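You operate a simulated robot arm through the tools that you are given. There is no shell and no other tool. Be economical: measure what you need, move in short steps, check, and stop when the job is done.

The job below is to be done with a simulated two-armed robot. You get a single attempt, and the scene is never put back.

## Task
Pick up the can marked "Glue" from the black bench top with one hand, pass it to the other hand and put it on the shelf under the cream table. Set down upright: can.

Only the result counts: the job must be done as asked and must still hold three seconds after the hand-in. Knocking over, shifting, dropping, spilling or breaking anything else fails it.

## Robot
Two 7-joint arms with two-finger parallel grippers on one trunk, on a base that drives. Base frame: it is fixed to the floor where the robot stands at the start and does not move with it; the origin is under the middle of the robot, x ahead of it, y to its left, z up. Units: mm, rad, N and s.
The left shoulder is at the start at [70, 177, 1170], the right one opposite. With the tool pointing down near the work surface each hand reaches from about 300 to 740 mm from the robot's upright axis, wherever it stands, measured 20 degrees to its own side. Places, roughly: shelf under the cream table [-400, 2800, 300]. Payload 3.43 kg a hand.
The TCP of each hand is the grasp point between the finger pads, 30 mm short of the fingertips. In the tool frame z runs along the fingers and y along their closing line. Largest opening 94 mm; finger width 28, thickness 10; the body of the gripper, 50 by 96 mm, starts 55 mm behind the TCP.
Orientation is told as [roll, pitch, yaw] about the base's x, y, z axes, in that order, counted from this pose: with the fingers straight down and closing along the base's y, the tool's x points along the base's -x, its y along +y and its z along -z.

## Interface
- The arms move only by the tool send_rows. It takes "left_increments", "right_increments" or both (then of equal length, played together; a hand with none holds still); each is a list of rows, each an object (a shift or turn left out is 0, a gripper value left out holds the last) with "offset": the shift along the tool's x, y, z in mm, a list of three; "rot": the turn, a rotation vector about the tool's x, y, z in rad, a list of three. In form: [{"offset": [tx, ty, tz], "rot": [wx, wy, wz]}, ...]. A call has 1 to 10 rows; each row shifts and turns the commanded pose from where the row before left it, along the tool's axes as they then stand. "left_grip" and "right_grip" are, for a hand that has rows, the gripper command, from -1 (shut) to 1 (fully open), values between in proportion, set as the call begins (left out, the last holds). A row lasts 0.2 s, in which the tool goes at most 50 mm and 0.15 rad; a call with a longer step from one row to the next is refused whole, and so is a gripper value outside its range. A pose out of reach is approached as far as the arm can. The call stops where the force on the tool passes 40 N (or 10 N more than at its start, if that is more) or the arm is blocked; 0.2 s more then pass. Each finger travels about 153 mm/s and halts on what it meets, pressing with about 33 N; the grip force reading is that of the motor and also rises with nothing between the fingers. The clock runs only during rows and for 0.2 s after the last one: add rows that do not move to give the fingers time. The reply holds the time, the measured pose of the TCP, the force on the tool along the base axes, the opening and the grip force, in the units named above and with some noise, with the torque about the TCP (base axes, N m) and any sound that the robot's microphone picked up.
- Cameras (640 x 400 px; columns grow to the right, rows downward): "scene" is now at [130.2, 4.6, 1471]; the picture's right is [0.04, -1.00, 0.00], its down [-0.73, -0.03, -0.69] and it looks along [0.69, 0.03, -0.73] (base axes); focal length 265 px, centre (320, 200). "left" rides on the left gripper at [76, -14, -103] in its tool frame; the picture's right is [0.18, 0.98, 0.00], its down [-0.75, 0.14, -0.64] and it looks along [-0.63, 0.12, 0.77] (tool axes); focal length 243 px, centre (320, 200). "right" rides on the right gripper at [76, 14, -103] in its tool frame; the picture's right is [-0.18, 0.98, 0.00], its down [-0.75, -0.14, -0.64] and it looks along [-0.63, -0.12, 0.77] (tool axes); focal length 243 px, centre (320, 200). There is no depth. A picture from a camera that has moved, and an enlarged one, comes with that camera's place and axes in the base frame and with its lens.
- grab_frame(camera): a new picture of that camera. It takes no simulated time.
- lift_body(by): slides the trunk up (or, below 0, down) by that many mm; the arms and the scene camera ride with it, the base frame stays. It gives what a move gives, with no picture.
- steer(legs): drives the robot by 1 to 6 legs, each [ahead, turn to the left] in mm and rad, along the robot's own axes; the way and the turn of a leg run together, so that a leg with both is an arc; at most 1500 mm and 3.142 rad a leg. The arms and the cameras ride along, it lands a little off, and it stops where it bumps. It gives what a move gives.
- head_to(pan, tilt): turns the head with the scene camera to pan (to the left, within 1.501 rad either way) and tilt (down, from -0.506 to 1.204), counted from straight ahead of the robot. It gives what a move gives.
- enlarge(camera, box): a new picture of the part [left, top, right, bottom] of that camera's present view, enlarged. It takes no simulated time.
- finish_job(): hands the job in; it is judged then, once.

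Go step by step. Nothing tells you exact positions but the pictures and the camera data: compare them with the known pose of the tool, close in by small moves and look again before you grip or let go. The budget is 120 turns and 88 pictures, counting those below and the enlarged ones. Unless the task says otherwise, let go and move clear before handing in, and close with one line.

The tools are called as name(argument=value, ...) on one line, values as JSON. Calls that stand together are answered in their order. send_rows: Moves the arms, as the interface text tells. Its arguments: {"type":"object","properties":{"left_increments":{"type":"array","items":{"type":"object","properties":{"offset":{"type":"array","items":{"type":"number"}},"rot":{"type":"array","items":{"type":"number"}}}}},"left_grip":{"type":"number"},"right_increments":{"type":"array","items":{"type":"object","properties":{"offset":{"type":"array","items":{"type":"number"}},"rot":{"type":"array","items":{"type":"number"}}}}},"right_grip":{"type":"number"}},"required":[]} The other tools are called the same way: lift_body (by) slides the trunk up or down; steer (legs) drives the base; head_to (pan, tilt) turns the head that bears the scene camera; grab_frame (camera) takes a picture; enlarge (camera, box) takes an enlarged picture of a part of a camera's view; finish_job () hands the job in.

At the start:

```text
t: 0.0
left_eef_pos: [544.3, 220.9, 1152.5]
left_tcp_rot: [0.001, 0.001, 0.001]
left_wrist_force: [0.0, 0.0, -0.3]
left_torque: [0.0, -0.02, 0.01]
left_finger_gap: 94.0
left_grasp_force: 0.0
right_eef_pos: [500.9, -260.2, 1193.3]
right_tcp_rot: [0.0, 0.0, 0.0]
right_wrist_force: [0.8, -1.1, -0.3]
right_torque: [-0.03, -0.04, 0.03]
right_finger_gap: 93.8
right_grasp_force: 0.0
trunk travel left (down, up): [-750.0, 90.0]
robot x, y, heading: [-0.2, -1.7, -0.0]
head pan, tilt: [0.042, 0.813]
```

scene: 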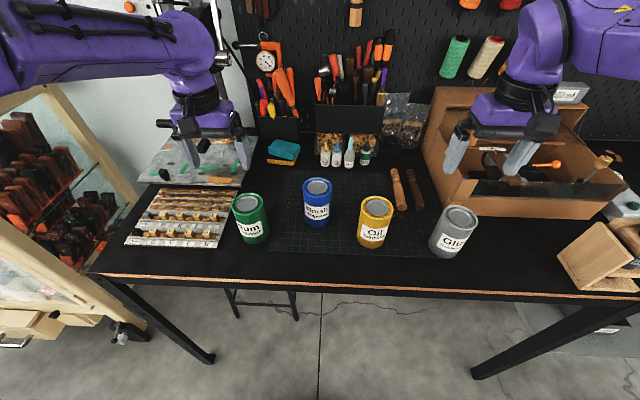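
right: 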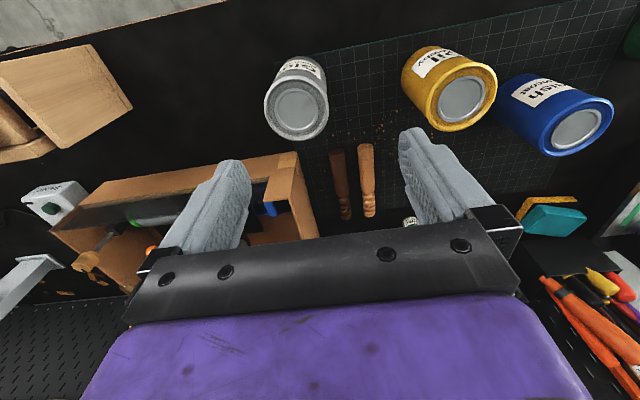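
left: 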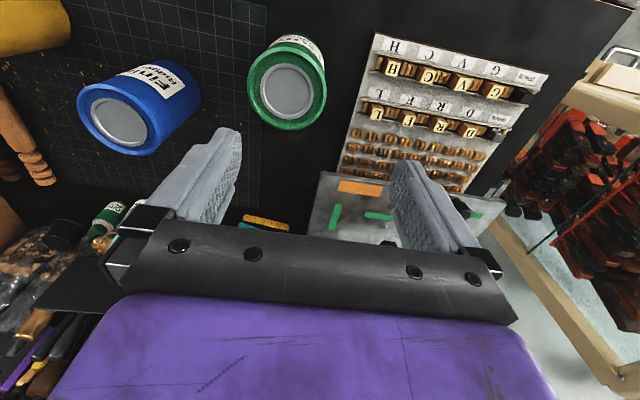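

I see the grey Glue can on the right of the bench, at about x 530, y -300. I'll enlarge it to get its size and turn the head toward the cream table.

enlarge(camera="scene", box=[380, 160, 540, 260])

enlarge(camera="right", box=[220, 20, 380, 170])

head_to(pan=1.5, tilt=0.4)

grab_frame(camera="scene")

```text
4.00 times, centred on (460, 210) of scene
camera zoom: at [130.2, 4.6, 1471.0], right [0.04, -1.0, 0.0], down [-0.73, -0.03, -0.69], along [0.69, 0.03, -0.73], focal length 1060 px, centre (-240, 160)
```

zoom: 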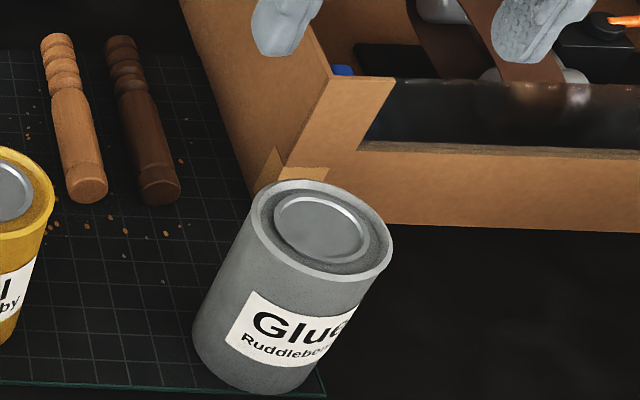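

```text
2.67 times, centred on (300, 95) of right
camera zoom: at [424.1, -246.1, 1295.7], right [0.18, 0.98, 0.0], down [0.75, -0.14, 0.64], along [0.63, -0.12, -0.77], focal length 647 px, centre (373, 480)
```

zoom: 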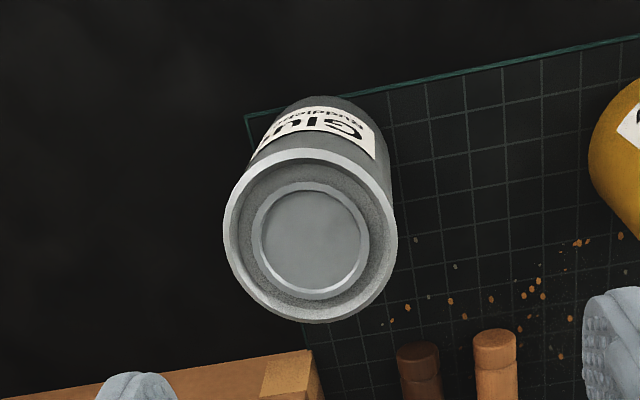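

```text
t: 1.6
left_eef_pos: [543.8, 221.2, 1152.8]
left_tcp_rot: [0.0, -0.001, 0.0]
left_wrist_force: [0.1, -0.4, 0.6]
left_torque: [0.02, 0.01, 0.0]
left_finger_gap: 94.1
left_grasp_force: 0.1
right_eef_pos: [500.4, -259.3, 1192.7]
right_tcp_rot: [0.0, -0.002, 0.001]
right_wrist_force: [-1.2, -0.1, -0.9]
right_torque: [-0.02, -0.01, -0.02]
right_finger_gap: 94.0
right_grasp_force: 0.2
trunk travel left (down, up): [-750.0, 90.0]
robot x, y, heading: [-1.9, -3.0, -0.001]
head pan, tilt: [1.499, 0.4]
```

```text
82 pictures are left
camera scene: at [56.9, 93.7, 1507.2], right [1.0, -0.07, 0.0], down [-0.03, -0.39, -0.92], along [0.07, 0.92, -0.39], focal length 265 px, centre (320, 200)
```

scene: 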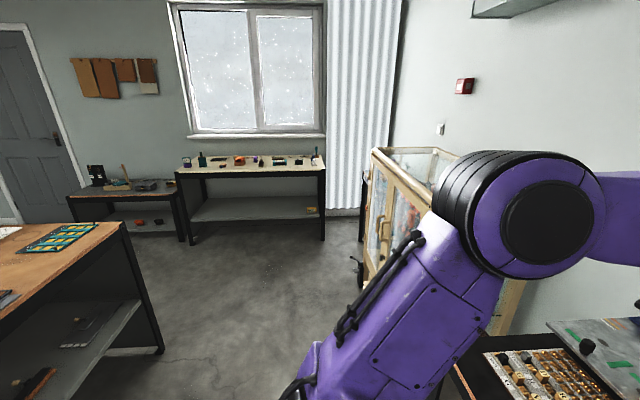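

The can's top is near [514, -288, 1018], its diameter is about 76 mm and its height about 118 mm. I'll grip it from above with the right hand yawed 90° and close to the rim, so the left hand can later take it lower down from the left, fingers pitched down.

head_to(pan=-0.2, tilt=0.75)

send_rows(right_increments=[{"offset": [-14, -28, 0]}, {"rot": [0, 0, -0.15]}, {"rot": [0, 0, -0.15]}, {"rot": [0, 0, -0.15]}, {"rot": [0, 0, -0.15]}, {"rot": [0, 0, -0.15]}, {"rot": [0, 0, -0.15]}, {"rot": [0, 0, -0.15]}, {"rot": [0, 0, -0.15]}, {"rot": [0, 0, -0.15]}], right_grip=1)

send_rows(right_increments=[{"rot": [0, 0, -0.15]}, {"rot": [0, 0, -0.07]}, {"offset": [0, 0, 0]}])

grab_frame(camera="right")

grab_frame(camera="scene")

```text
t: 3.3
left_eef_pos: [543.8, 220.3, 1153.0]
left_tcp_rot: [-0.002, -0.002, -0.001]
left_wrist_force: [0.0, 0.4, -0.1]
left_torque: [-0.03, -0.01, 0.0]
left_finger_gap: 94.0
left_grasp_force: 0.1
right_eef_pos: [500.7, -259.8, 1192.9]
right_tcp_rot: [-0.001, 0.0, -0.001]
right_wrist_force: [-0.2, 0.5, 0.0]
right_torque: [-0.03, 0.01, -0.02]
right_finger_gap: 94.0
right_grasp_force: 0.0
trunk travel left (down, up): [-750.0, 90.0]
robot x, y, heading: [-0.3, -2.7, -0.001]
head pan, tilt: [-0.201, 0.75]
```

```text
t: 5.5
left_eef_pos: [543.1, 221.8, 1152.1]
left_tcp_rot: [0.0, 0.0, -0.001]
left_wrist_force: [-0.4, 0.8, 0.1]
left_torque: [0.0, 0.0, -0.03]
left_finger_gap: 94.2
left_grasp_force: 0.1
right_eef_pos: [513.7, -289.8, 1192.4]
right_tcp_rot: [-0.001, -0.001, 1.354]
right_wrist_force: [-0.4, -0.5, 0.8]
right_torque: [0.03, -0.03, -0.02]
right_finger_gap: 93.7
right_grasp_force: 0.0
trunk travel left (down, up): [-750.0, 90.0]
robot x, y, heading: [-0.5, 5.5, -0.002]
head pan, tilt: [-0.201, 0.75]
```

```text
t: 6.3
left_eef_pos: [543.5, 222.1, 1153.2]
left_tcp_rot: [-0.001, 0.0, 0.003]
left_wrist_force: [0.2, -0.9, 0.0]
left_torque: [0.02, 0.01, 0.01]
left_finger_gap: 94.0
left_grasp_force: 0.1
right_eef_pos: [513.9, -289.1, 1193.0]
right_tcp_rot: [0.0, 0.0, 1.57]
right_wrist_force: [0.3, -0.9, 0.5]
right_torque: [-0.02, 0.02, 0.01]
right_finger_gap: 94.2
right_grasp_force: 0.1
trunk travel left (down, up): [-750.0, 90.0]
robot x, y, heading: [-3.3, -1.9, 0.0]
head pan, tilt: [-0.201, 0.75]
```

```text
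81 pictures are left
camera right: at [499.4, -365.0, 1295.6], right [-0.98, 0.18, 0.0], down [0.14, 0.75, 0.64], along [0.12, 0.63, -0.77], focal length 243 px, centre (320, 200)
```

right: 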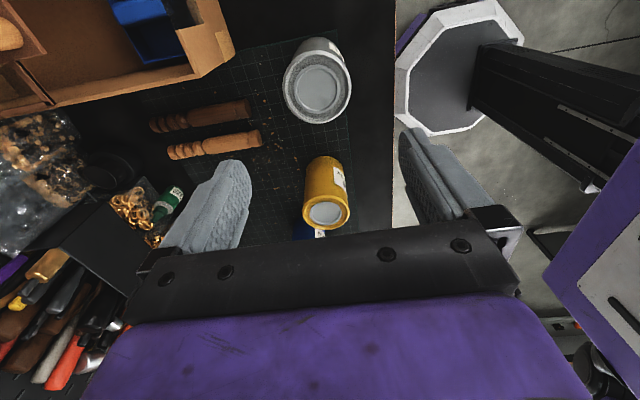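

```text
80 pictures are left
camera scene: at [131.4, -15.1, 1476.1], right [-0.2, -0.98, 0.0], down [-0.67, 0.14, -0.73], along [0.72, -0.15, -0.68], focal length 265 px, centre (320, 200)
```

scene: 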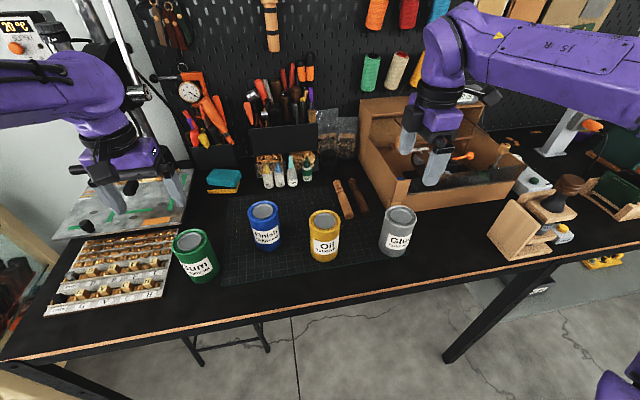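

The can is at about x 517, y -290 seen from the hand as well. I'll descend straddling the rim, stopping partway to look.

send_rows(right_increments=[{"offset": [0, -3, 40]}, {"offset": [0, 0, 40]}, {"offset": [0, 0, 30]}, {"offset": [0, 0, 15]}, {"offset": [0, 0, 0]}], right_grip=1)

grab_frame(camera="right")

enlarge(camera="scene", box=[340, 140, 500, 280])

```text
t: 7.5
left_eef_pos: [543.0, 220.2, 1154.0]
left_tcp_rot: [-0.002, 0.0, 0.0]
left_wrist_force: [-0.4, 0.3, 0.1]
left_torque: [0.01, -0.02, -0.01]
left_finger_gap: 94.0
left_grasp_force: 0.1
right_eef_pos: [519.4, -291.1, 1066.7]
right_tcp_rot: [-0.001, -0.001, 1.571]
right_wrist_force: [-0.2, 0.5, 0.1]
right_torque: [0.0, 0.0, 0.0]
right_finger_gap: 93.7
right_grasp_force: 0.1
trunk travel left (down, up): [-750.0, 90.0]
robot x, y, heading: [2.1, 4.2, -0.004]
head pan, tilt: [-0.201, 0.75]
```

```text
79 pictures are left
camera right: at [504.6, -366.7, 1169.6], right [-0.98, 0.19, 0.0], down [0.14, 0.75, 0.64], along [0.12, 0.63, -0.77], focal length 243 px, centre (320, 200)
```

right: 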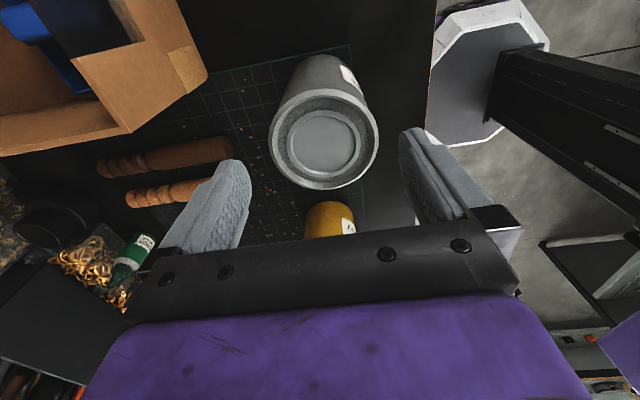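

```text
2.86 times, centred on (420, 210) of scene
camera zoom: at [131.2, -15.1, 1476.1], right [-0.2, -0.98, 0.0], down [-0.67, 0.14, -0.73], along [0.72, -0.15, -0.68], focal length 757 px, centre (34, 171)
```

zoom: 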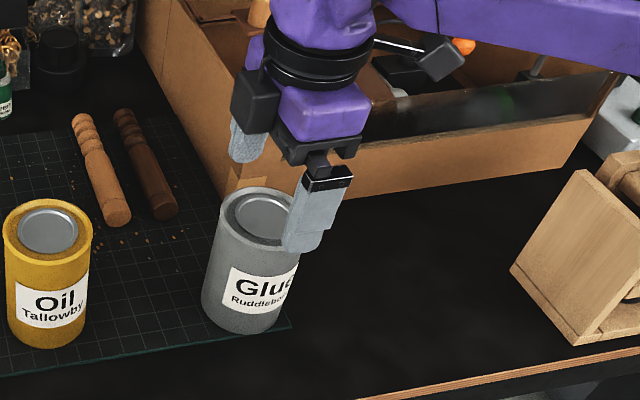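

Hand is centred within a couple of mm, with the rim at z ≈ 1015. Going down to a shallow grip.

send_rows(right_increments=[{"offset": [0, 2, 20]}, {"offset": [0, 0, 15]}, {"offset": [0, 0, 10]}, {"offset": [0, 0, 8]}, {"offset": [0, 0, 0]}], right_grip=1)

grab_frame(camera="right")

enlarge(camera="scene", box=[340, 140, 500, 280])

```text
t: 8.7
left_eef_pos: [543.9, 221.8, 1152.9]
left_tcp_rot: [0.0, 0.0, 0.001]
left_wrist_force: [0.2, 0.5, 0.8]
left_torque: [0.01, 0.0, -0.01]
left_finger_gap: 93.9
left_grasp_force: 0.1
right_eef_pos: [519.0, -288.2, 1014.4]
right_tcp_rot: [0.001, 0.001, 1.568]
right_wrist_force: [-0.5, -0.4, 0.8]
right_torque: [-0.01, 0.03, -0.04]
right_finger_gap: 94.0
right_grasp_force: 0.1
trunk travel left (down, up): [-750.0, 90.0]
robot x, y, heading: [-0.9, 2.2, 0.001]
head pan, tilt: [-0.201, 0.75]
```

```text
77 pictures are left
camera right: at [503.7, -364.5, 1117.1], right [-0.98, 0.19, 0.0], down [0.14, 0.75, 0.64], along [0.12, 0.63, -0.77], focal length 243 px, centre (320, 200)
```

right: 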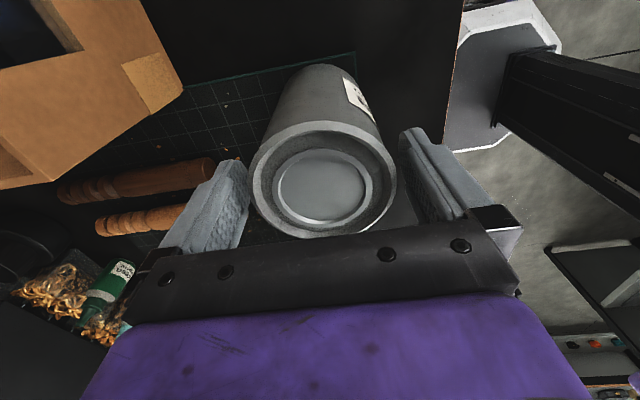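

```text
2.86 times, centred on (420, 210) of scene
camera zoom: at [131.3, -15.2, 1476.1], right [-0.2, -0.98, 0.0], down [-0.67, 0.14, -0.73], along [0.72, -0.15, -0.68], focal length 757 px, centre (34, 171)
```

zoom: 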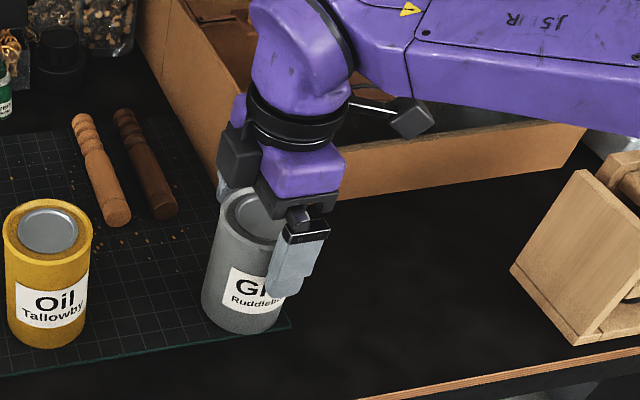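

Fingers straddle the rim; the can is about 4 mm further to -y than the TCP. I'll correct that, close and lift slightly.

send_rows(right_increments=[{"offset": [4, 2, 0]}, {"offset": [0, 0, 0]}], right_grip=1)

send_rows(right_increments=[{"offset": [0, 0, 0]}, {"offset": [0, 0, 0]}, {"offset": [0, 0, 0]}, {"offset": [0, 0, 0]}], right_grip=-1)

send_rows(right_increments=[{"offset": [0, 0, -10]}, {"offset": [0, 0, -20]}, {"offset": [0, 0, -30]}, {"offset": [0, 0, 0]}])

grab_frame(camera="scene")

```text
t: 9.3
left_eef_pos: [543.3, 221.4, 1152.6]
left_tcp_rot: [0.001, -0.001, -0.002]
left_wrist_force: [0.6, -0.1, 0.0]
left_torque: [-0.01, 0.01, 0.0]
left_finger_gap: 93.9
left_grasp_force: 0.0
right_eef_pos: [515.5, -292.9, 1014.4]
right_tcp_rot: [-0.001, 0.001, 1.569]
right_wrist_force: [0.8, -0.1, -0.2]
right_torque: [-0.02, 0.01, 0.03]
right_finger_gap: 94.1
right_grasp_force: 0.1
trunk travel left (down, up): [-750.0, 90.0]
robot x, y, heading: [0.5, 2.9, 0.001]
head pan, tilt: [-0.201, 0.75]
```

```text
t: 10.3
left_eef_pos: [544.7, 221.8, 1152.4]
left_tcp_rot: [0.001, 0.001, -0.001]
left_wrist_force: [1.0, 0.0, -0.1]
left_torque: [0.01, -0.03, 0.02]
left_finger_gap: 93.9
left_grasp_force: 0.0
right_eef_pos: [515.2, -291.6, 1014.9]
right_tcp_rot: [0.001, 0.002, 1.57]
right_wrist_force: [1.4, 0.5, 3.2]
right_torque: [0.01, 0.05, -0.02]
right_finger_gap: 73.5
right_grasp_force: 32.8
trunk travel left (down, up): [-750.0, 90.0]
robot x, y, heading: [1.1, -0.4, 0.001]
head pan, tilt: [-0.201, 0.75]
```

```text
t: 11.3
left_eef_pos: [544.2, 220.9, 1152.9]
left_tcp_rot: [-0.001, -0.003, 0.001]
left_wrist_force: [-0.5, -0.3, 0.2]
left_torque: [0.04, 0.0, 0.0]
left_finger_gap: 93.8
left_grasp_force: 0.1
right_eef_pos: [515.2, -290.6, 1074.0]
right_tcp_rot: [0.0, 0.0, 1.569]
right_wrist_force: [-0.1, 0.0, 0.4]
right_torque: [-0.01, 0.02, 0.02]
right_finger_gap: 0.0
right_grasp_force: 32.8
trunk travel left (down, up): [-750.0, 90.0]
robot x, y, heading: [-3.1, 2.6, -0.003]
head pan, tilt: [-0.201, 0.75]
```

```text
75 pictures are left
camera scene: at [131.9, -15.7, 1476.1], right [-0.2, -0.98, 0.0], down [-0.67, 0.14, -0.73], along [0.72, -0.15, -0.68], focal length 265 px, centre (320, 200)
```

scene: 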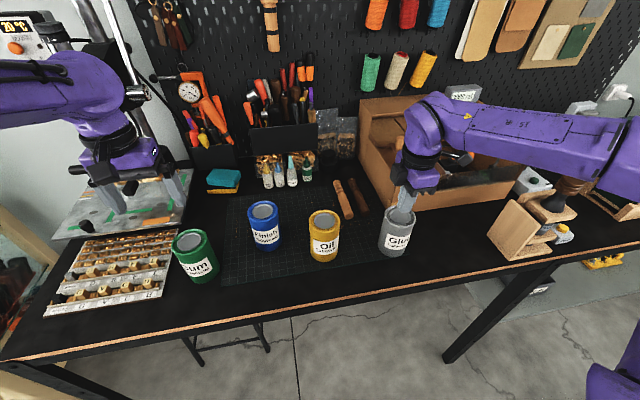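

The grip slipped off the rim: the opening went to 0 and the can stayed on the bench. I'll check that it is still upright before a deeper grip.

send_rows(right_increments=[{"offset": [0, 0, -40]}, {"offset": [0, 0, -20]}, {"offset": [0, 0, 0]}, {"offset": [0, 0, 0]}], right_grip=1)

grab_frame(camera="right")

enlarge(camera="scene", box=[340, 140, 500, 280])

```text
t: 12.3
left_eef_pos: [543.0, 220.1, 1153.1]
left_tcp_rot: [-0.001, 0.001, 0.0]
left_wrist_force: [-0.3, 0.4, 0.2]
left_torque: [-0.04, 0.0, 0.03]
left_finger_gap: 94.0
left_grasp_force: 0.0
right_eef_pos: [512.3, -288.8, 1134.3]
right_tcp_rot: [0.0, 0.0, 1.569]
right_wrist_force: [0.6, 0.1, 0.0]
right_torque: [0.01, -0.01, 0.02]
right_finger_gap: 94.0
right_grasp_force: 0.1
trunk travel left (down, up): [-750.0, 90.0]
robot x, y, heading: [-0.2, 1.1, -0.003]
head pan, tilt: [-0.201, 0.75]
```

```text
74 pictures are left
camera right: at [497.2, -366.0, 1237.3], right [-0.98, 0.19, 0.0], down [0.14, 0.75, 0.64], along [0.12, 0.63, -0.77], focal length 243 px, centre (320, 200)
```

right: 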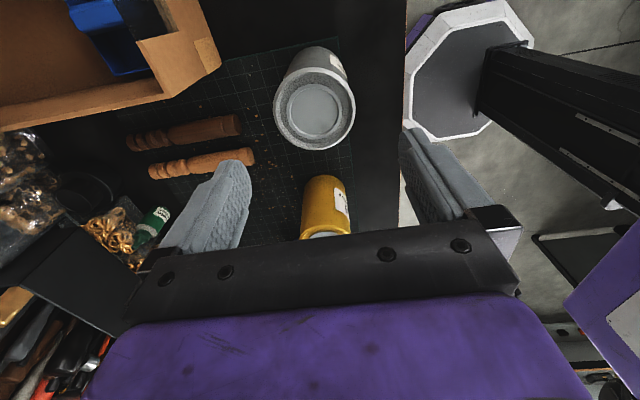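

```text
2.86 times, centred on (420, 210) of scene
camera zoom: at [131.1, -15.1, 1476.2], right [-0.2, -0.98, 0.0], down [-0.67, 0.14, -0.73], along [0.72, -0.15, -0.68], focal length 757 px, centre (34, 171)
```

zoom: 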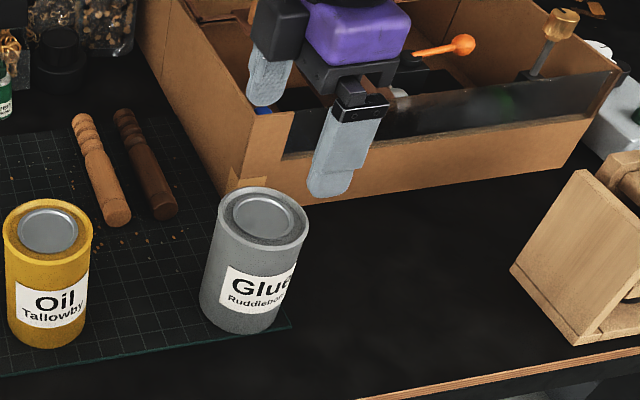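

The can is still upright, having moved only a few mm. I'll re-centre and try a deeper grip with a gentle lift.

send_rows(right_increments=[{"offset": [4, -2, 40]}, {"offset": [0, 0, 40]}, {"offset": [0, 0, 20]}, {"offset": [0, 0, 15]}, {"offset": [0, 0, 0]}], right_grip=1)

grab_frame(camera="right")

```text
t: 13.5
left_eef_pos: [543.1, 222.4, 1153.3]
left_tcp_rot: [0.0, 0.001, -0.001]
left_wrist_force: [-0.2, 0.0, -0.5]
left_torque: [0.02, 0.0, -0.02]
left_finger_gap: 94.0
left_grasp_force: 0.1
right_eef_pos: [516.1, -296.4, 1021.2]
right_tcp_rot: [0.0, 0.0, 1.567]
right_wrist_force: [-0.1, -0.5, -0.4]
right_torque: [-0.02, -0.01, -0.01]
right_finger_gap: 93.9
right_grasp_force: 0.1
trunk travel left (down, up): [-750.0, 90.0]
robot x, y, heading: [0.4, 4.1, -0.0]
head pan, tilt: [-0.201, 0.75]
```

```text
72 pictures are left
camera right: at [501.1, -372.4, 1123.8], right [-0.98, 0.19, 0.0], down [0.14, 0.75, 0.64], along [0.12, 0.63, -0.77], focal length 243 px, centre (320, 200)
```

right: 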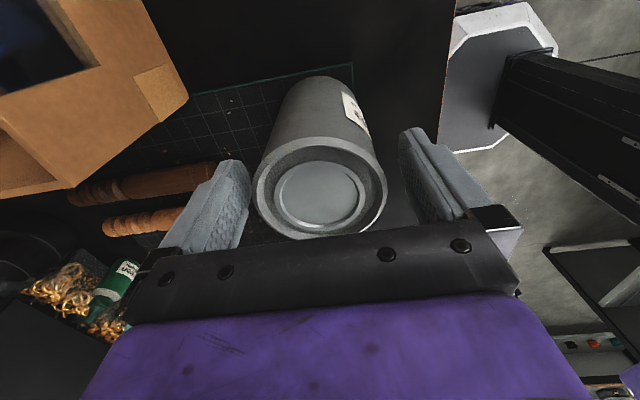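

The can's axis is at about (516, -292). I'll shift 4 mm back, go down to z ≈ 997 and close.

send_rows(right_increments=[{"offset": [-4, 0, 12]}, {"offset": [0, 0, 12]}, {"offset": [0, 0, 0]}], right_grip=1)

send_rows(right_increments=[{"offset": [0, 0, 0]}, {"offset": [0, 0, 0]}, {"offset": [0, 0, 0]}, {"offset": [0, 0, 0]}, {"offset": [0, 0, 0]}], right_grip=-1)

send_rows(right_increments=[{"offset": [0, 0, -2]}, {"offset": [0, 0, -3]}, {"offset": [0, 0, -3]}, {"offset": [0, 0, -2]}, {"offset": [0, 0, 0]}])

enlarge(camera="scene", box=[340, 140, 500, 280])

```text
t: 14.3
left_eef_pos: [543.3, 221.4, 1154.0]
left_tcp_rot: [-0.001, 0.002, 0.0]
left_wrist_force: [0.1, 0.1, -0.5]
left_torque: [-0.05, -0.01, 0.02]
left_finger_gap: 93.7
left_grasp_force: 0.1
right_eef_pos: [515.5, -292.7, 994.8]
right_tcp_rot: [0.0, 0.001, 1.568]
right_wrist_force: [0.4, -0.5, -0.2]
right_torque: [-0.01, 0.04, 0.0]
right_finger_gap: 93.8
right_grasp_force: 0.1
trunk travel left (down, up): [-750.0, 90.0]
robot x, y, heading: [-0.8, -2.6, -0.003]
head pan, tilt: [-0.201, 0.75]
```

```text
t: 15.5
left_eef_pos: [544.9, 221.6, 1152.6]
left_tcp_rot: [0.0, -0.001, 0.0]
left_wrist_force: [0.0, 0.6, 0.3]
left_torque: [0.01, 0.03, -0.02]
left_finger_gap: 94.2
left_grasp_force: 0.0
right_eef_pos: [515.9, -292.2, 994.0]
right_tcp_rot: [0.0, -0.001, 1.568]
right_wrist_force: [5.2, 1.6, 2.1]
right_torque: [0.21, -0.3, -0.07]
right_finger_gap: 73.8
right_grasp_force: 32.7
trunk travel left (down, up): [-750.0, 90.0]
robot x, y, heading: [-0.7, 1.3, -0.002]
head pan, tilt: [-0.201, 0.75]
```

```text
t: 16.7
left_eef_pos: [544.7, 220.5, 1152.0]
left_tcp_rot: [0.001, 0.0, 0.0]
left_wrist_force: [0.2, 0.4, 0.1]
left_torque: [-0.02, 0.0, -0.01]
left_finger_gap: 94.0
left_grasp_force: 0.1
right_eef_pos: [515.3, -292.2, 1005.2]
right_tcp_rot: [0.0, -0.001, 1.57]
right_wrist_force: [1.1, 0.1, -5.5]
right_torque: [-0.05, 0.01, 0.01]
right_finger_gap: 74.0
right_grasp_force: 33.1
trunk travel left (down, up): [-750.0, 90.0]
robot x, y, heading: [0.4, -1.9, -0.001]
head pan, tilt: [-0.201, 0.75]
```

```text
2.86 times, centred on (420, 210) of scene
camera zoom: at [132.2, -15.6, 1476.0], right [-0.2, -0.98, 0.0], down [-0.67, 0.14, -0.73], along [0.72, -0.15, -0.68], focal length 757 px, centre (34, 171)
```

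zoom: 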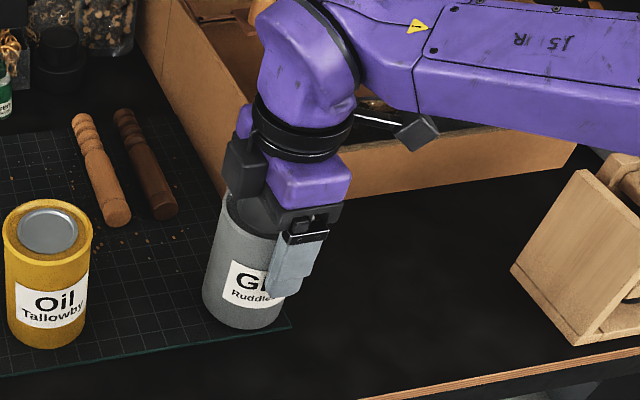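

The can is held, reading about 5.5 N. I'll lift it well clear in gentle steps.

send_rows(right_increments=[{"offset": [0, 0, -10]}, {"offset": [0, 0, -20]}, {"offset": [0, 0, -25]}, {"offset": [0, 0, -25]}, {"offset": [0, 0, -25]}, {"offset": [0, 0, -25]}, {"offset": [0, 0, -25]}, {"offset": [0, 0, -20]}, {"offset": [0, 0, -10]}, {"offset": [0, 0, 0]}])

grab_frame(camera="scene")

grab_frame(camera="right")

```text
t: 18.9
left_eef_pos: [544.1, 220.3, 1152.7]
left_tcp_rot: [0.002, 0.002, -0.001]
left_wrist_force: [-0.9, 0.5, 0.3]
left_torque: [0.0, 0.02, -0.03]
left_finger_gap: 94.0
left_grasp_force: 0.0
right_eef_pos: [516.4, -293.3, 1190.0]
right_tcp_rot: [-0.001, 0.001, 1.569]
right_wrist_force: [-0.5, 0.5, -5.1]
right_torque: [-0.01, -0.04, 0.03]
right_finger_gap: 73.7
right_grasp_force: 33.4
trunk travel left (down, up): [-750.0, 90.0]
robot x, y, heading: [-1.5, -0.0, 0.005]
head pan, tilt: [-0.201, 0.75]
```

```text
70 pictures are left
camera scene: at [132.3, -15.8, 1476.0], right [-0.2, -0.98, 0.0], down [-0.67, 0.14, -0.73], along [0.72, -0.15, -0.68], focal length 265 px, centre (320, 200)
```

scene: 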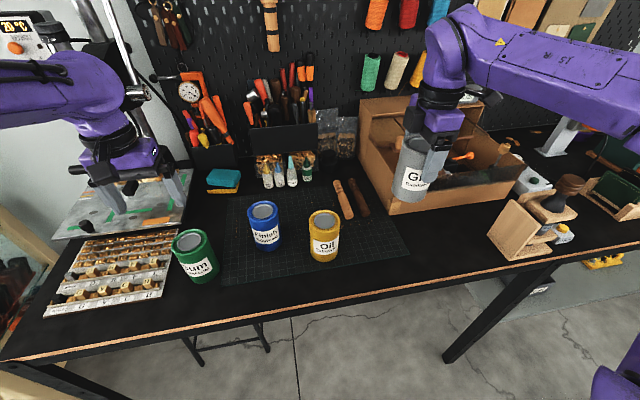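

```text
69 pictures are left
camera right: at [501.5, -369.5, 1292.7], right [-0.98, 0.19, 0.0], down [0.14, 0.75, 0.64], along [0.12, 0.63, -0.77], focal length 243 px, centre (320, 200)
```

right: 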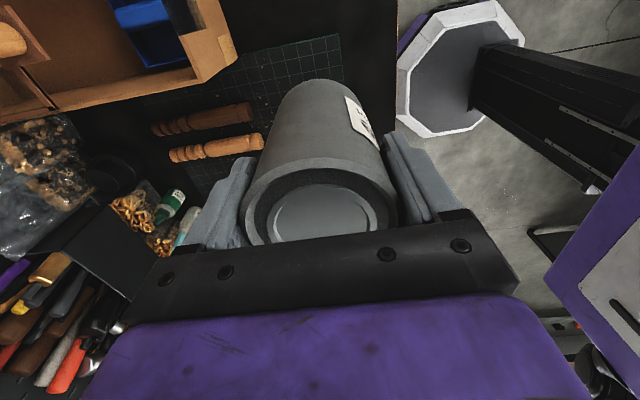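

The can holds firmly. I'll bring it to the middle, and at the same time raise the left hand and turn it so its fingers point right and 30° down.

send_rows(right_increments=[{"offset": [-12, 1.6, -2]}, {"offset": [-25, 4, -4]}, {"offset": [-27, 4, -4]}, {"offset": [-27, 4, -5]}, {"offset": [-27, 4, -5]}, {"offset": [-27, 4, -5]}, {"offset": [-27, 4, -5]}, {"offset": [-27, 4, -4]}, {"offset": [-25, 4, -4]}, {"offset": [-19, 2.4, -2]}], left_increments=[{"offset": [22, -7, -36]}, {"offset": [21, -7, -36]}, {"offset": [21, -7, -36]}, {"rot": [0, 0, 0.15]}, {"rot": [0, 0, 0.15]}, {"rot": [0, 0, 0.15]}, {"rot": [0, 0, 0.15]}, {"rot": [0, 0, 0.15]}, {"rot": [0, 0, 0.15]}, {"rot": [0, 0, 0.15]}], left_grip=1, right_grip=-1)

send_rows(left_increments=[{"rot": [0, 0, 0.15]}, {"rot": [0, 0, 0.15]}, {"rot": [0, 0, 0.15]}, {"rot": [0, 0, 0.071]}, {"rot": [0, -0.15, 0]}, {"rot": [0, -0.15, 0]}, {"rot": [0, -0.15, 0]}, {"rot": [0, -0.15, 0]}, {"rot": [0, -0.15, 0]}, {"rot": [0, -0.15, 0]}])

send_rows(left_increments=[{"rot": [0, -0.147, 0]}, {"offset": [0, 0, 0]}])

head_to(pan=0.05, tilt=0.6)

grab_frame(camera="scene")

grab_frame(camera="left")

```text
t: 21.1
left_eef_pos: [479.9, 202.5, 1259.9]
left_tcp_rot: [0.0, 0.0, -1.051]
left_wrist_force: [-0.5, 0.3, -1.0]
left_torque: [-0.04, -0.03, 0.01]
left_finger_gap: 94.2
left_grasp_force: 0.1
right_eef_pos: [480.5, -48.7, 1229.4]
right_tcp_rot: [0.001, 0.001, 1.569]
right_wrist_force: [0.3, 0.7, -5.7]
right_torque: [-0.06, -0.02, -0.01]
right_finger_gap: 73.9
right_grasp_force: 32.8
trunk travel left (down, up): [-750.0, 90.0]
robot x, y, heading: [-2.4, -1.2, 0.004]
head pan, tilt: [-0.201, 0.75]
```

```text
t: 23.3
left_eef_pos: [480.6, 201.1, 1260.9]
left_tcp_rot: [-0.002, -0.905, -1.569]
left_wrist_force: [-0.1, 0.4, -0.8]
left_torque: [-0.01, 0.01, -0.01]
left_finger_gap: 94.1
left_grasp_force: 0.0
right_eef_pos: [480.5, -49.4, 1229.2]
right_tcp_rot: [0.0, 0.001, 1.569]
right_wrist_force: [0.4, 1.0, -5.6]
right_torque: [-0.07, -0.01, 0.0]
right_finger_gap: 73.9
right_grasp_force: 33.0
trunk travel left (down, up): [-750.0, 90.0]
robot x, y, heading: [-1.1, -0.9, -0.0]
head pan, tilt: [-0.201, 0.75]
```

```text
t: 23.9
left_eef_pos: [478.8, 201.5, 1260.6]
left_tcp_rot: [0.0, -1.046, -1.569]
left_wrist_force: [1.1, 0.3, -0.7]
left_torque: [-0.02, 0.02, 0.0]
left_finger_gap: 94.2
left_grasp_force: 0.2
right_eef_pos: [482.0, -49.2, 1230.8]
right_tcp_rot: [-0.001, 0.0, 1.57]
right_wrist_force: [0.0, 0.4, -4.8]
right_torque: [-0.03, 0.01, 0.02]
right_finger_gap: 74.2
right_grasp_force: 33.2
trunk travel left (down, up): [-750.0, 90.0]
robot x, y, heading: [-1.1, 1.6, -0.001]
head pan, tilt: [-0.201, 0.75]
```

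```text
t: 24.7
left_eef_pos: [480.0, 199.4, 1261.1]
left_tcp_rot: [0.001, -1.047, -1.569]
left_wrist_force: [0.3, 0.5, 0.8]
left_torque: [0.03, -0.01, -0.01]
left_finger_gap: 94.0
left_grasp_force: 0.0
right_eef_pos: [480.9, -51.4, 1231.3]
right_tcp_rot: [0.001, 0.0, 1.569]
right_wrist_force: [-0.8, -1.5, -5.3]
right_torque: [-0.02, -0.01, 0.01]
right_finger_gap: 73.9
right_grasp_force: 32.9
trunk travel left (down, up): [-750.0, 90.0]
robot x, y, heading: [-3.5, 0.2, 0.001]
head pan, tilt: [0.051, 0.6]
```

```text
68 pictures are left
camera scene: at [139.1, 5.4, 1488.9], right [0.05, -1.0, 0.0], down [-0.57, -0.03, -0.82], along [0.82, 0.04, -0.57], focal length 265 px, centre (320, 200)
```

scene: 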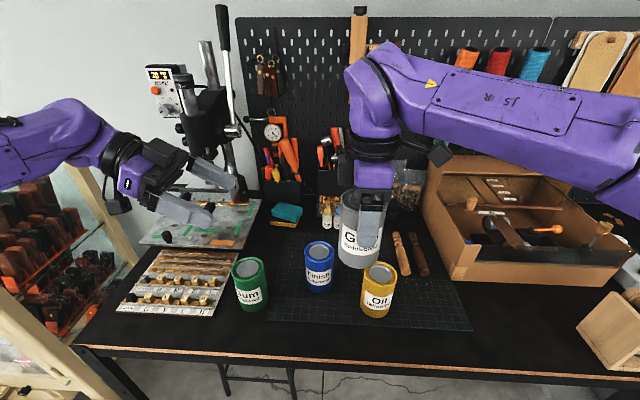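

```text
67 pictures are left
camera left: at [465.2, 326.4, 1246.0], right [0.98, 0.09, -0.16], down [0.14, 0.18, 0.97], along [0.12, -0.98, 0.16], focal length 243 px, centre (320, 200)
```

left: 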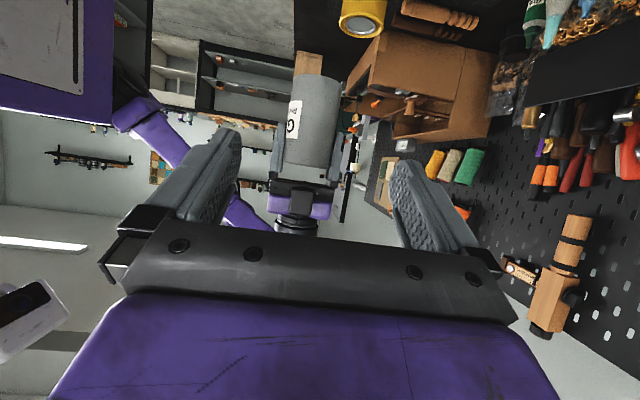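

The left hand reached its pose and the can hangs upright with its bottom at about z 1138. I'll move the left hand to a pre-grasp point 100 mm out, in line with the lower part of the can.

send_rows(left_increments=[{"offset": [-8.5, 0, 32.3]}, {"offset": [-8.5, 0, 32.3]}, {"offset": [-8.5, 0, 32.3]}, {"offset": [-8.5, 0, 32.3]}, {"offset": [-8.4, 0, 32.2]}, {"rot": [0, -0.05, 0]}, {"offset": [0, 0, 0]}])

grab_frame(camera="left")

enlarge(camera="scene", box=[180, 100, 440, 280])

```text
t: 26.3
left_eef_pos: [480.1, 37.8, 1218.0]
left_tcp_rot: [-0.002, -1.097, -1.57]
left_wrist_force: [1.1, 0.0, 0.6]
left_torque: [-0.03, 0.01, -0.04]
left_finger_gap: 93.9
left_grasp_force: 0.1
right_eef_pos: [480.2, -50.9, 1230.2]
right_tcp_rot: [-0.001, 0.0, 1.569]
right_wrist_force: [-0.9, 0.0, -4.7]
right_torque: [0.01, 0.0, 0.01]
right_finger_gap: 73.8
right_grasp_force: 32.6
trunk travel left (down, up): [-750.0, 90.0]
robot x, y, heading: [-1.2, -1.3, 0.006]
head pan, tilt: [0.051, 0.6]
```

```text
66 pictures are left
camera left: at [465.4, 163.9, 1195.9], right [0.98, 0.08, -0.16], down [0.14, 0.23, 0.96], along [0.12, -0.97, 0.21], focal length 243 px, centre (320, 200)
```

left: 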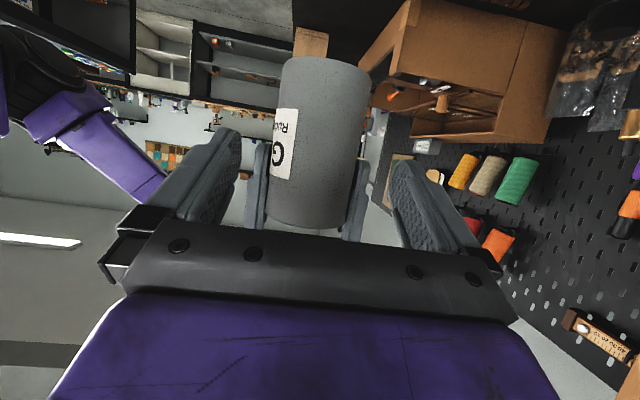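

```text
2.22 times, centred on (310, 190) of scene
camera zoom: at [139.1, 5.9, 1488.9], right [0.05, -1.0, 0.0], down [-0.56, -0.03, -0.82], along [0.82, 0.04, -0.57], focal length 589 px, centre (342, 222)
```

zoom: 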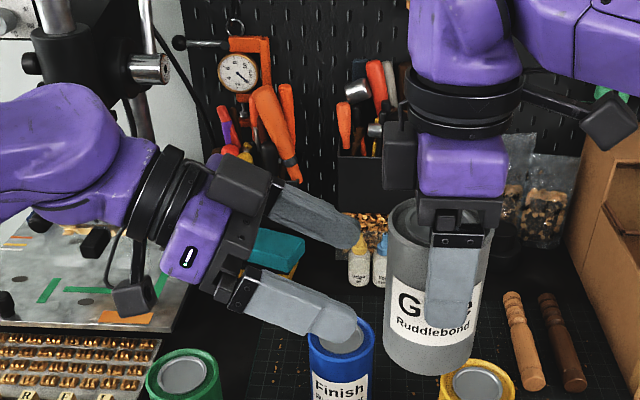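

Geometry checks out: bottom at 1138, right fingertips at about 1202, so the left fingers should pass between with roughly 7 mm to spare. Advancing 65 mm first.

send_rows(left_increments=[{"offset": [0, -1, 20]}, {"offset": [0, 0, 20]}, {"offset": [0, 0, 15]}, {"offset": [0, 0, 10]}, {"offset": [0, 0, 0]}])

grab_frame(camera="left")

enlarge(camera="scene", box=[180, 100, 440, 280])

```text
t: 27.5
left_eef_pos: [480.4, -18.5, 1187.0]
left_tcp_rot: [0.0, -1.096, -1.57]
left_wrist_force: [-0.4, 0.3, 0.0]
left_torque: [0.02, 0.01, -0.01]
left_finger_gap: 93.9
left_grasp_force: 0.0
right_eef_pos: [480.3, -50.5, 1230.1]
right_tcp_rot: [0.001, 0.001, 1.57]
right_wrist_force: [0.1, 0.4, -5.0]
right_torque: [0.0, -0.01, -0.01]
right_finger_gap: 73.7
right_grasp_force: 32.8
trunk travel left (down, up): [-750.0, 90.0]
robot x, y, heading: [-1.2, 2.0, -0.004]
head pan, tilt: [0.051, 0.6]
```

```text
64 pictures are left
camera left: at [466.3, 106.8, 1166.2], right [0.98, 0.09, -0.16], down [0.14, 0.23, 0.96], along [0.12, -0.97, 0.21], focal length 243 px, centre (320, 200)
```

left: 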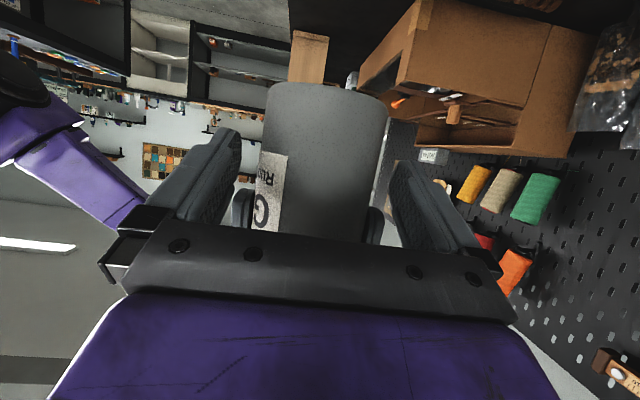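

```text
2.22 times, centred on (310, 190) of scene
camera zoom: at [139.1, 5.9, 1488.9], right [0.05, -1.0, 0.0], down [-0.56, -0.03, -0.82], along [0.82, 0.04, -0.57], focal length 589 px, centre (342, 222)
```

zoom: 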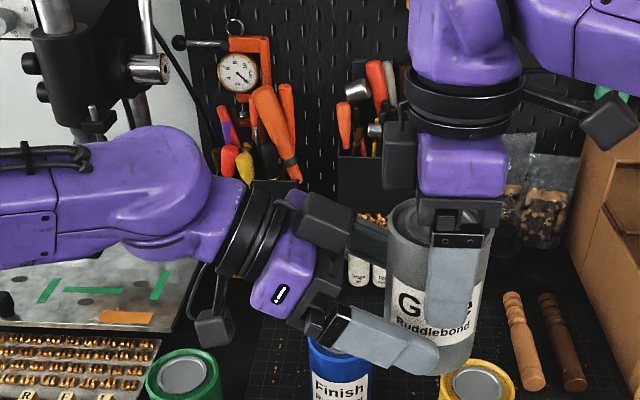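

The left finger runs just below the right fingertip. Advancing the last 35 mm slowly.

send_rows(left_increments=[{"offset": [0, 0, 10]}, {"offset": [0, 0, 10]}, {"offset": [0, 0, 8]}, {"offset": [0, 0, 7]}, {"offset": [0, 0, 0]}])

enlarge(camera="scene", box=[240, 140, 400, 260])

grab_frame(camera="left")

```text
t: 28.7
left_eef_pos: [481.3, -48.8, 1171.7]
left_tcp_rot: [0.0, -1.098, -1.569]
left_wrist_force: [5.4, 25.5, 8.0]
left_torque: [-1.47, 0.33, -0.16]
left_finger_gap: 94.1
left_grasp_force: 0.0
right_eef_pos: [481.2, -52.4, 1230.2]
right_tcp_rot: [0.002, 0.002, 1.567]
right_wrist_force: [-4.9, -24.9, -12.2]
right_torque: [-0.01, -0.07, 0.13]
right_finger_gap: 72.6
right_grasp_force: 33.0
trunk travel left (down, up): [-750.0, 90.0]
robot x, y, heading: [0.5, -1.1, -0.004]
head pan, tilt: [0.051, 0.6]
```

```text
3.33 times, centred on (320, 200) of scene
camera zoom: at [139.1, 6.0, 1488.9], right [0.05, -1.0, 0.0], down [-0.56, -0.03, -0.82], along [0.82, 0.04, -0.57], focal length 883 px, centre (320, 200)
```

zoom: 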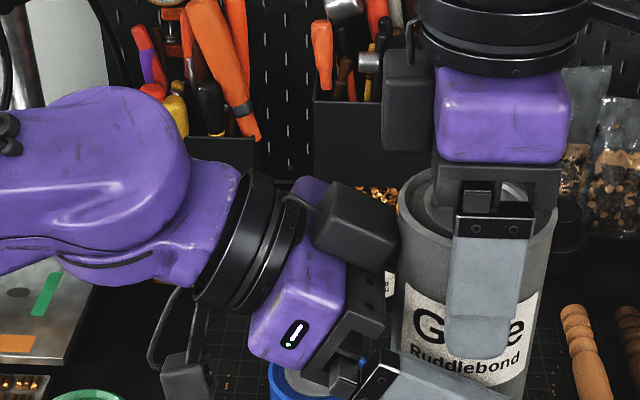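

```text
61 pictures are left
camera left: at [466.7, 77.2, 1151.1], right [0.98, 0.09, -0.16], down [0.14, 0.23, 0.96], along [0.12, -0.97, 0.21], focal length 243 px, centre (320, 200)
```

left: 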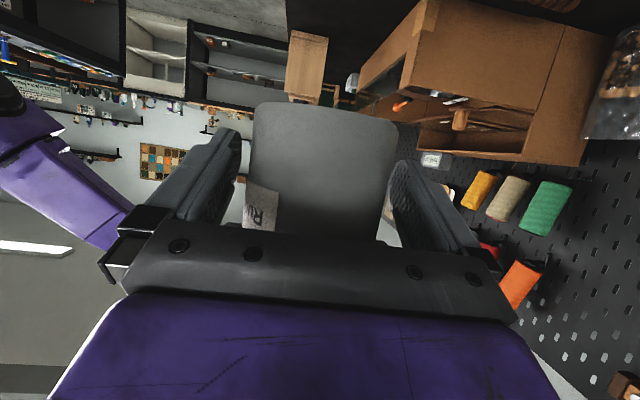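

The left palm's upper edge is touching the can, with about 25 N of reaction. I'll back off 7 mm along the fingers and check that the force clears.

send_rows(left_increments=[{"offset": [0, 0, -4]}, {"offset": [0, 0, -3]}, {"offset": [0, 0, 0]}, {"offset": [0, 0, 0]}])

```text
t: 29.7
left_eef_pos: [480.6, -44.5, 1174.5]
left_tcp_rot: [0.0, -1.094, -1.569]
left_wrist_force: [-0.1, -0.3, 0.8]
left_torque: [0.02, -0.02, -0.03]
left_finger_gap: 93.8
left_grasp_force: 0.1
right_eef_pos: [480.1, -50.4, 1231.9]
right_tcp_rot: [0.0, 0.0, 1.569]
right_wrist_force: [0.2, 0.2, -5.3]
right_torque: [-0.03, -0.03, 0.02]
right_finger_gap: 72.5
right_grasp_force: 33.2
trunk travel left (down, up): [-750.0, 90.0]
robot x, y, heading: [2.1, 1.3, 0.001]
head pan, tilt: [0.051, 0.6]
```

enlarge(camera="scene", box=[240, 140, 400, 260])

grab_frame(camera="right")

grab_frame(camera="left")

```text
3.33 times, centred on (320, 200) of scene
camera zoom: at [139.2, 5.8, 1488.9], right [0.05, -1.0, 0.0], down [-0.56, -0.03, -0.82], along [0.82, 0.04, -0.57], focal length 883 px, centre (320, 200)
```

zoom: 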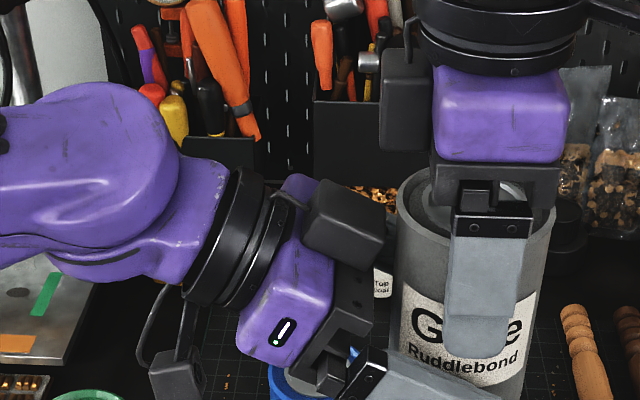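

```text
59 pictures are left
camera right: at [465.5, -126.6, 1333.6], right [-0.98, 0.19, 0.0], down [0.14, 0.75, 0.64], along [0.12, 0.63, -0.77], focal length 243 px, centre (320, 200)
```

right: 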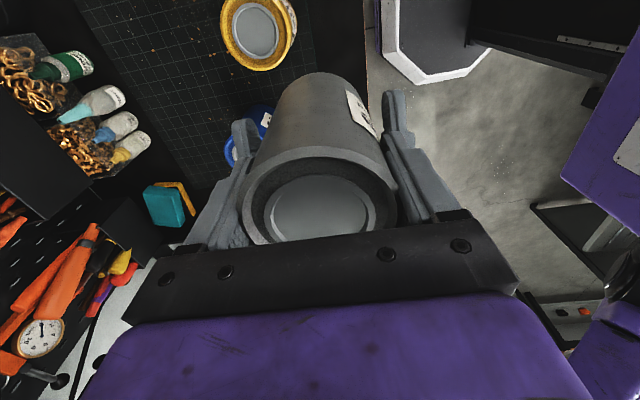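

```text
58 pictures are left
camera left: at [466.3, 82.5, 1153.0], right [0.98, 0.08, -0.16], down [0.14, 0.23, 0.96], along [0.12, -0.97, 0.21], focal length 243 px, centre (320, 200)
```

left: 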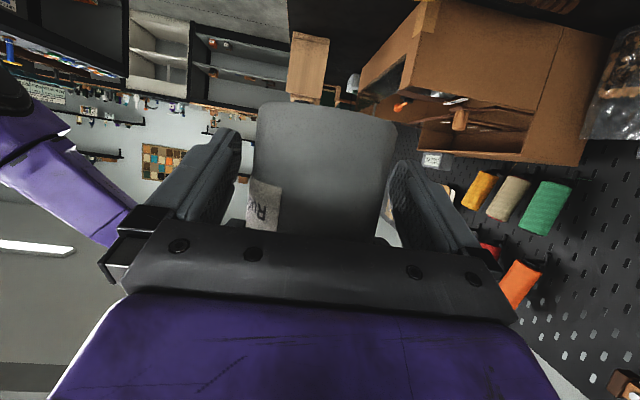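

The can is barely tilted and the left fingers straddle its lower part. Closing the left hand while the right keeps hold.

send_rows(left_increments=[{"offset": [0, 0, 0]}, {"offset": [0, 0, 0]}, {"offset": [0, 0, 0]}, {"offset": [0, 0, 0]}, {"offset": [0, 0, 0]}], left_grip=-1)

enlarge(camera="scene", box=[240, 140, 400, 260])

```text
t: 30.9
left_eef_pos: [479.6, -43.3, 1174.0]
left_tcp_rot: [0.0, -1.096, -1.57]
left_wrist_force: [-7.0, -3.3, 0.1]
left_torque: [0.12, -0.19, -0.14]
left_finger_gap: 75.4
left_grasp_force: 33.3
right_eef_pos: [481.6, -51.3, 1230.7]
right_tcp_rot: [0.0, 0.0, 1.57]
right_wrist_force: [7.2, 3.1, -3.4]
right_torque: [0.06, -0.24, 0.07]
right_finger_gap: 72.6
right_grasp_force: 33.1
trunk travel left (down, up): [-750.0, 90.0]
robot x, y, heading: [-1.8, 1.2, 0.0]
head pan, tilt: [0.051, 0.6]
```

```text
3.33 times, centred on (320, 200) of scene
camera zoom: at [139.2, 5.8, 1488.9], right [0.05, -1.0, 0.0], down [-0.56, -0.03, -0.82], along [0.82, 0.04, -0.57], focal length 883 px, centre (320, 200)
```

zoom: 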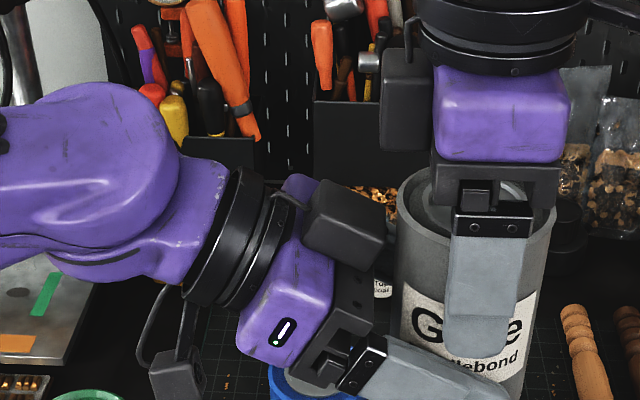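

Both hands hold it, the left at 75 mm with 33 N. I'll open the right hand and see whether the left carries the weight.

send_rows(right_increments=[{"offset": [0, 0, 0]}, {"offset": [0, 0, 0]}, {"offset": [0, 0, 0]}, {"offset": [0, 0, -10]}, {"offset": [0, 0, -25]}, {"offset": [0, 0, -40]}, {"offset": [0, 0, -45]}, {"offset": [0, 0, -30]}], right_grip=1)

grab_frame(camera="scene")

grab_frame(camera="left")

```text
t: 32.7
left_eef_pos: [479.5, -41.0, 1173.6]
left_tcp_rot: [-0.001, -1.097, -1.571]
left_wrist_force: [-0.9, -0.1, 0.4]
left_torque: [0.02, 0.01, 0.01]
left_finger_gap: 75.2
left_grasp_force: 32.8
right_eef_pos: [479.8, -47.6, 1378.8]
right_tcp_rot: [-0.002, 0.0, 1.568]
right_wrist_force: [-0.6, 0.5, 0.7]
right_torque: [-0.01, 0.01, -0.01]
right_finger_gap: 93.9
right_grasp_force: 0.0
trunk travel left (down, up): [-750.0, 90.0]
robot x, y, heading: [3.7, 2.3, 0.002]
head pan, tilt: [0.051, 0.6]
```

```text
56 pictures are left
camera scene: at [138.5, 6.8, 1488.9], right [0.05, -1.0, 0.0], down [-0.56, -0.03, -0.82], along [0.82, 0.04, -0.57], focal length 265 px, centre (320, 200)
```

scene: 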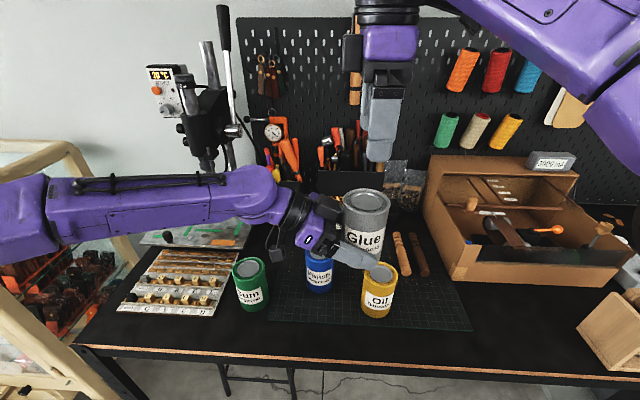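

```text
55 pictures are left
camera left: at [465.9, 83.5, 1153.2], right [0.98, 0.08, -0.16], down [0.14, 0.23, 0.96], along [0.12, -0.97, 0.21], focal length 243 px, centre (320, 200)
```

left: 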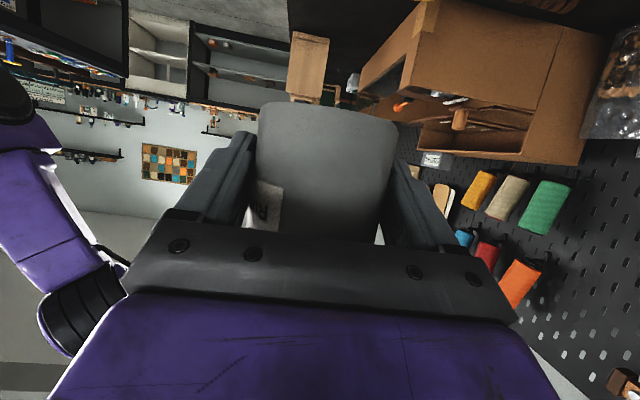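

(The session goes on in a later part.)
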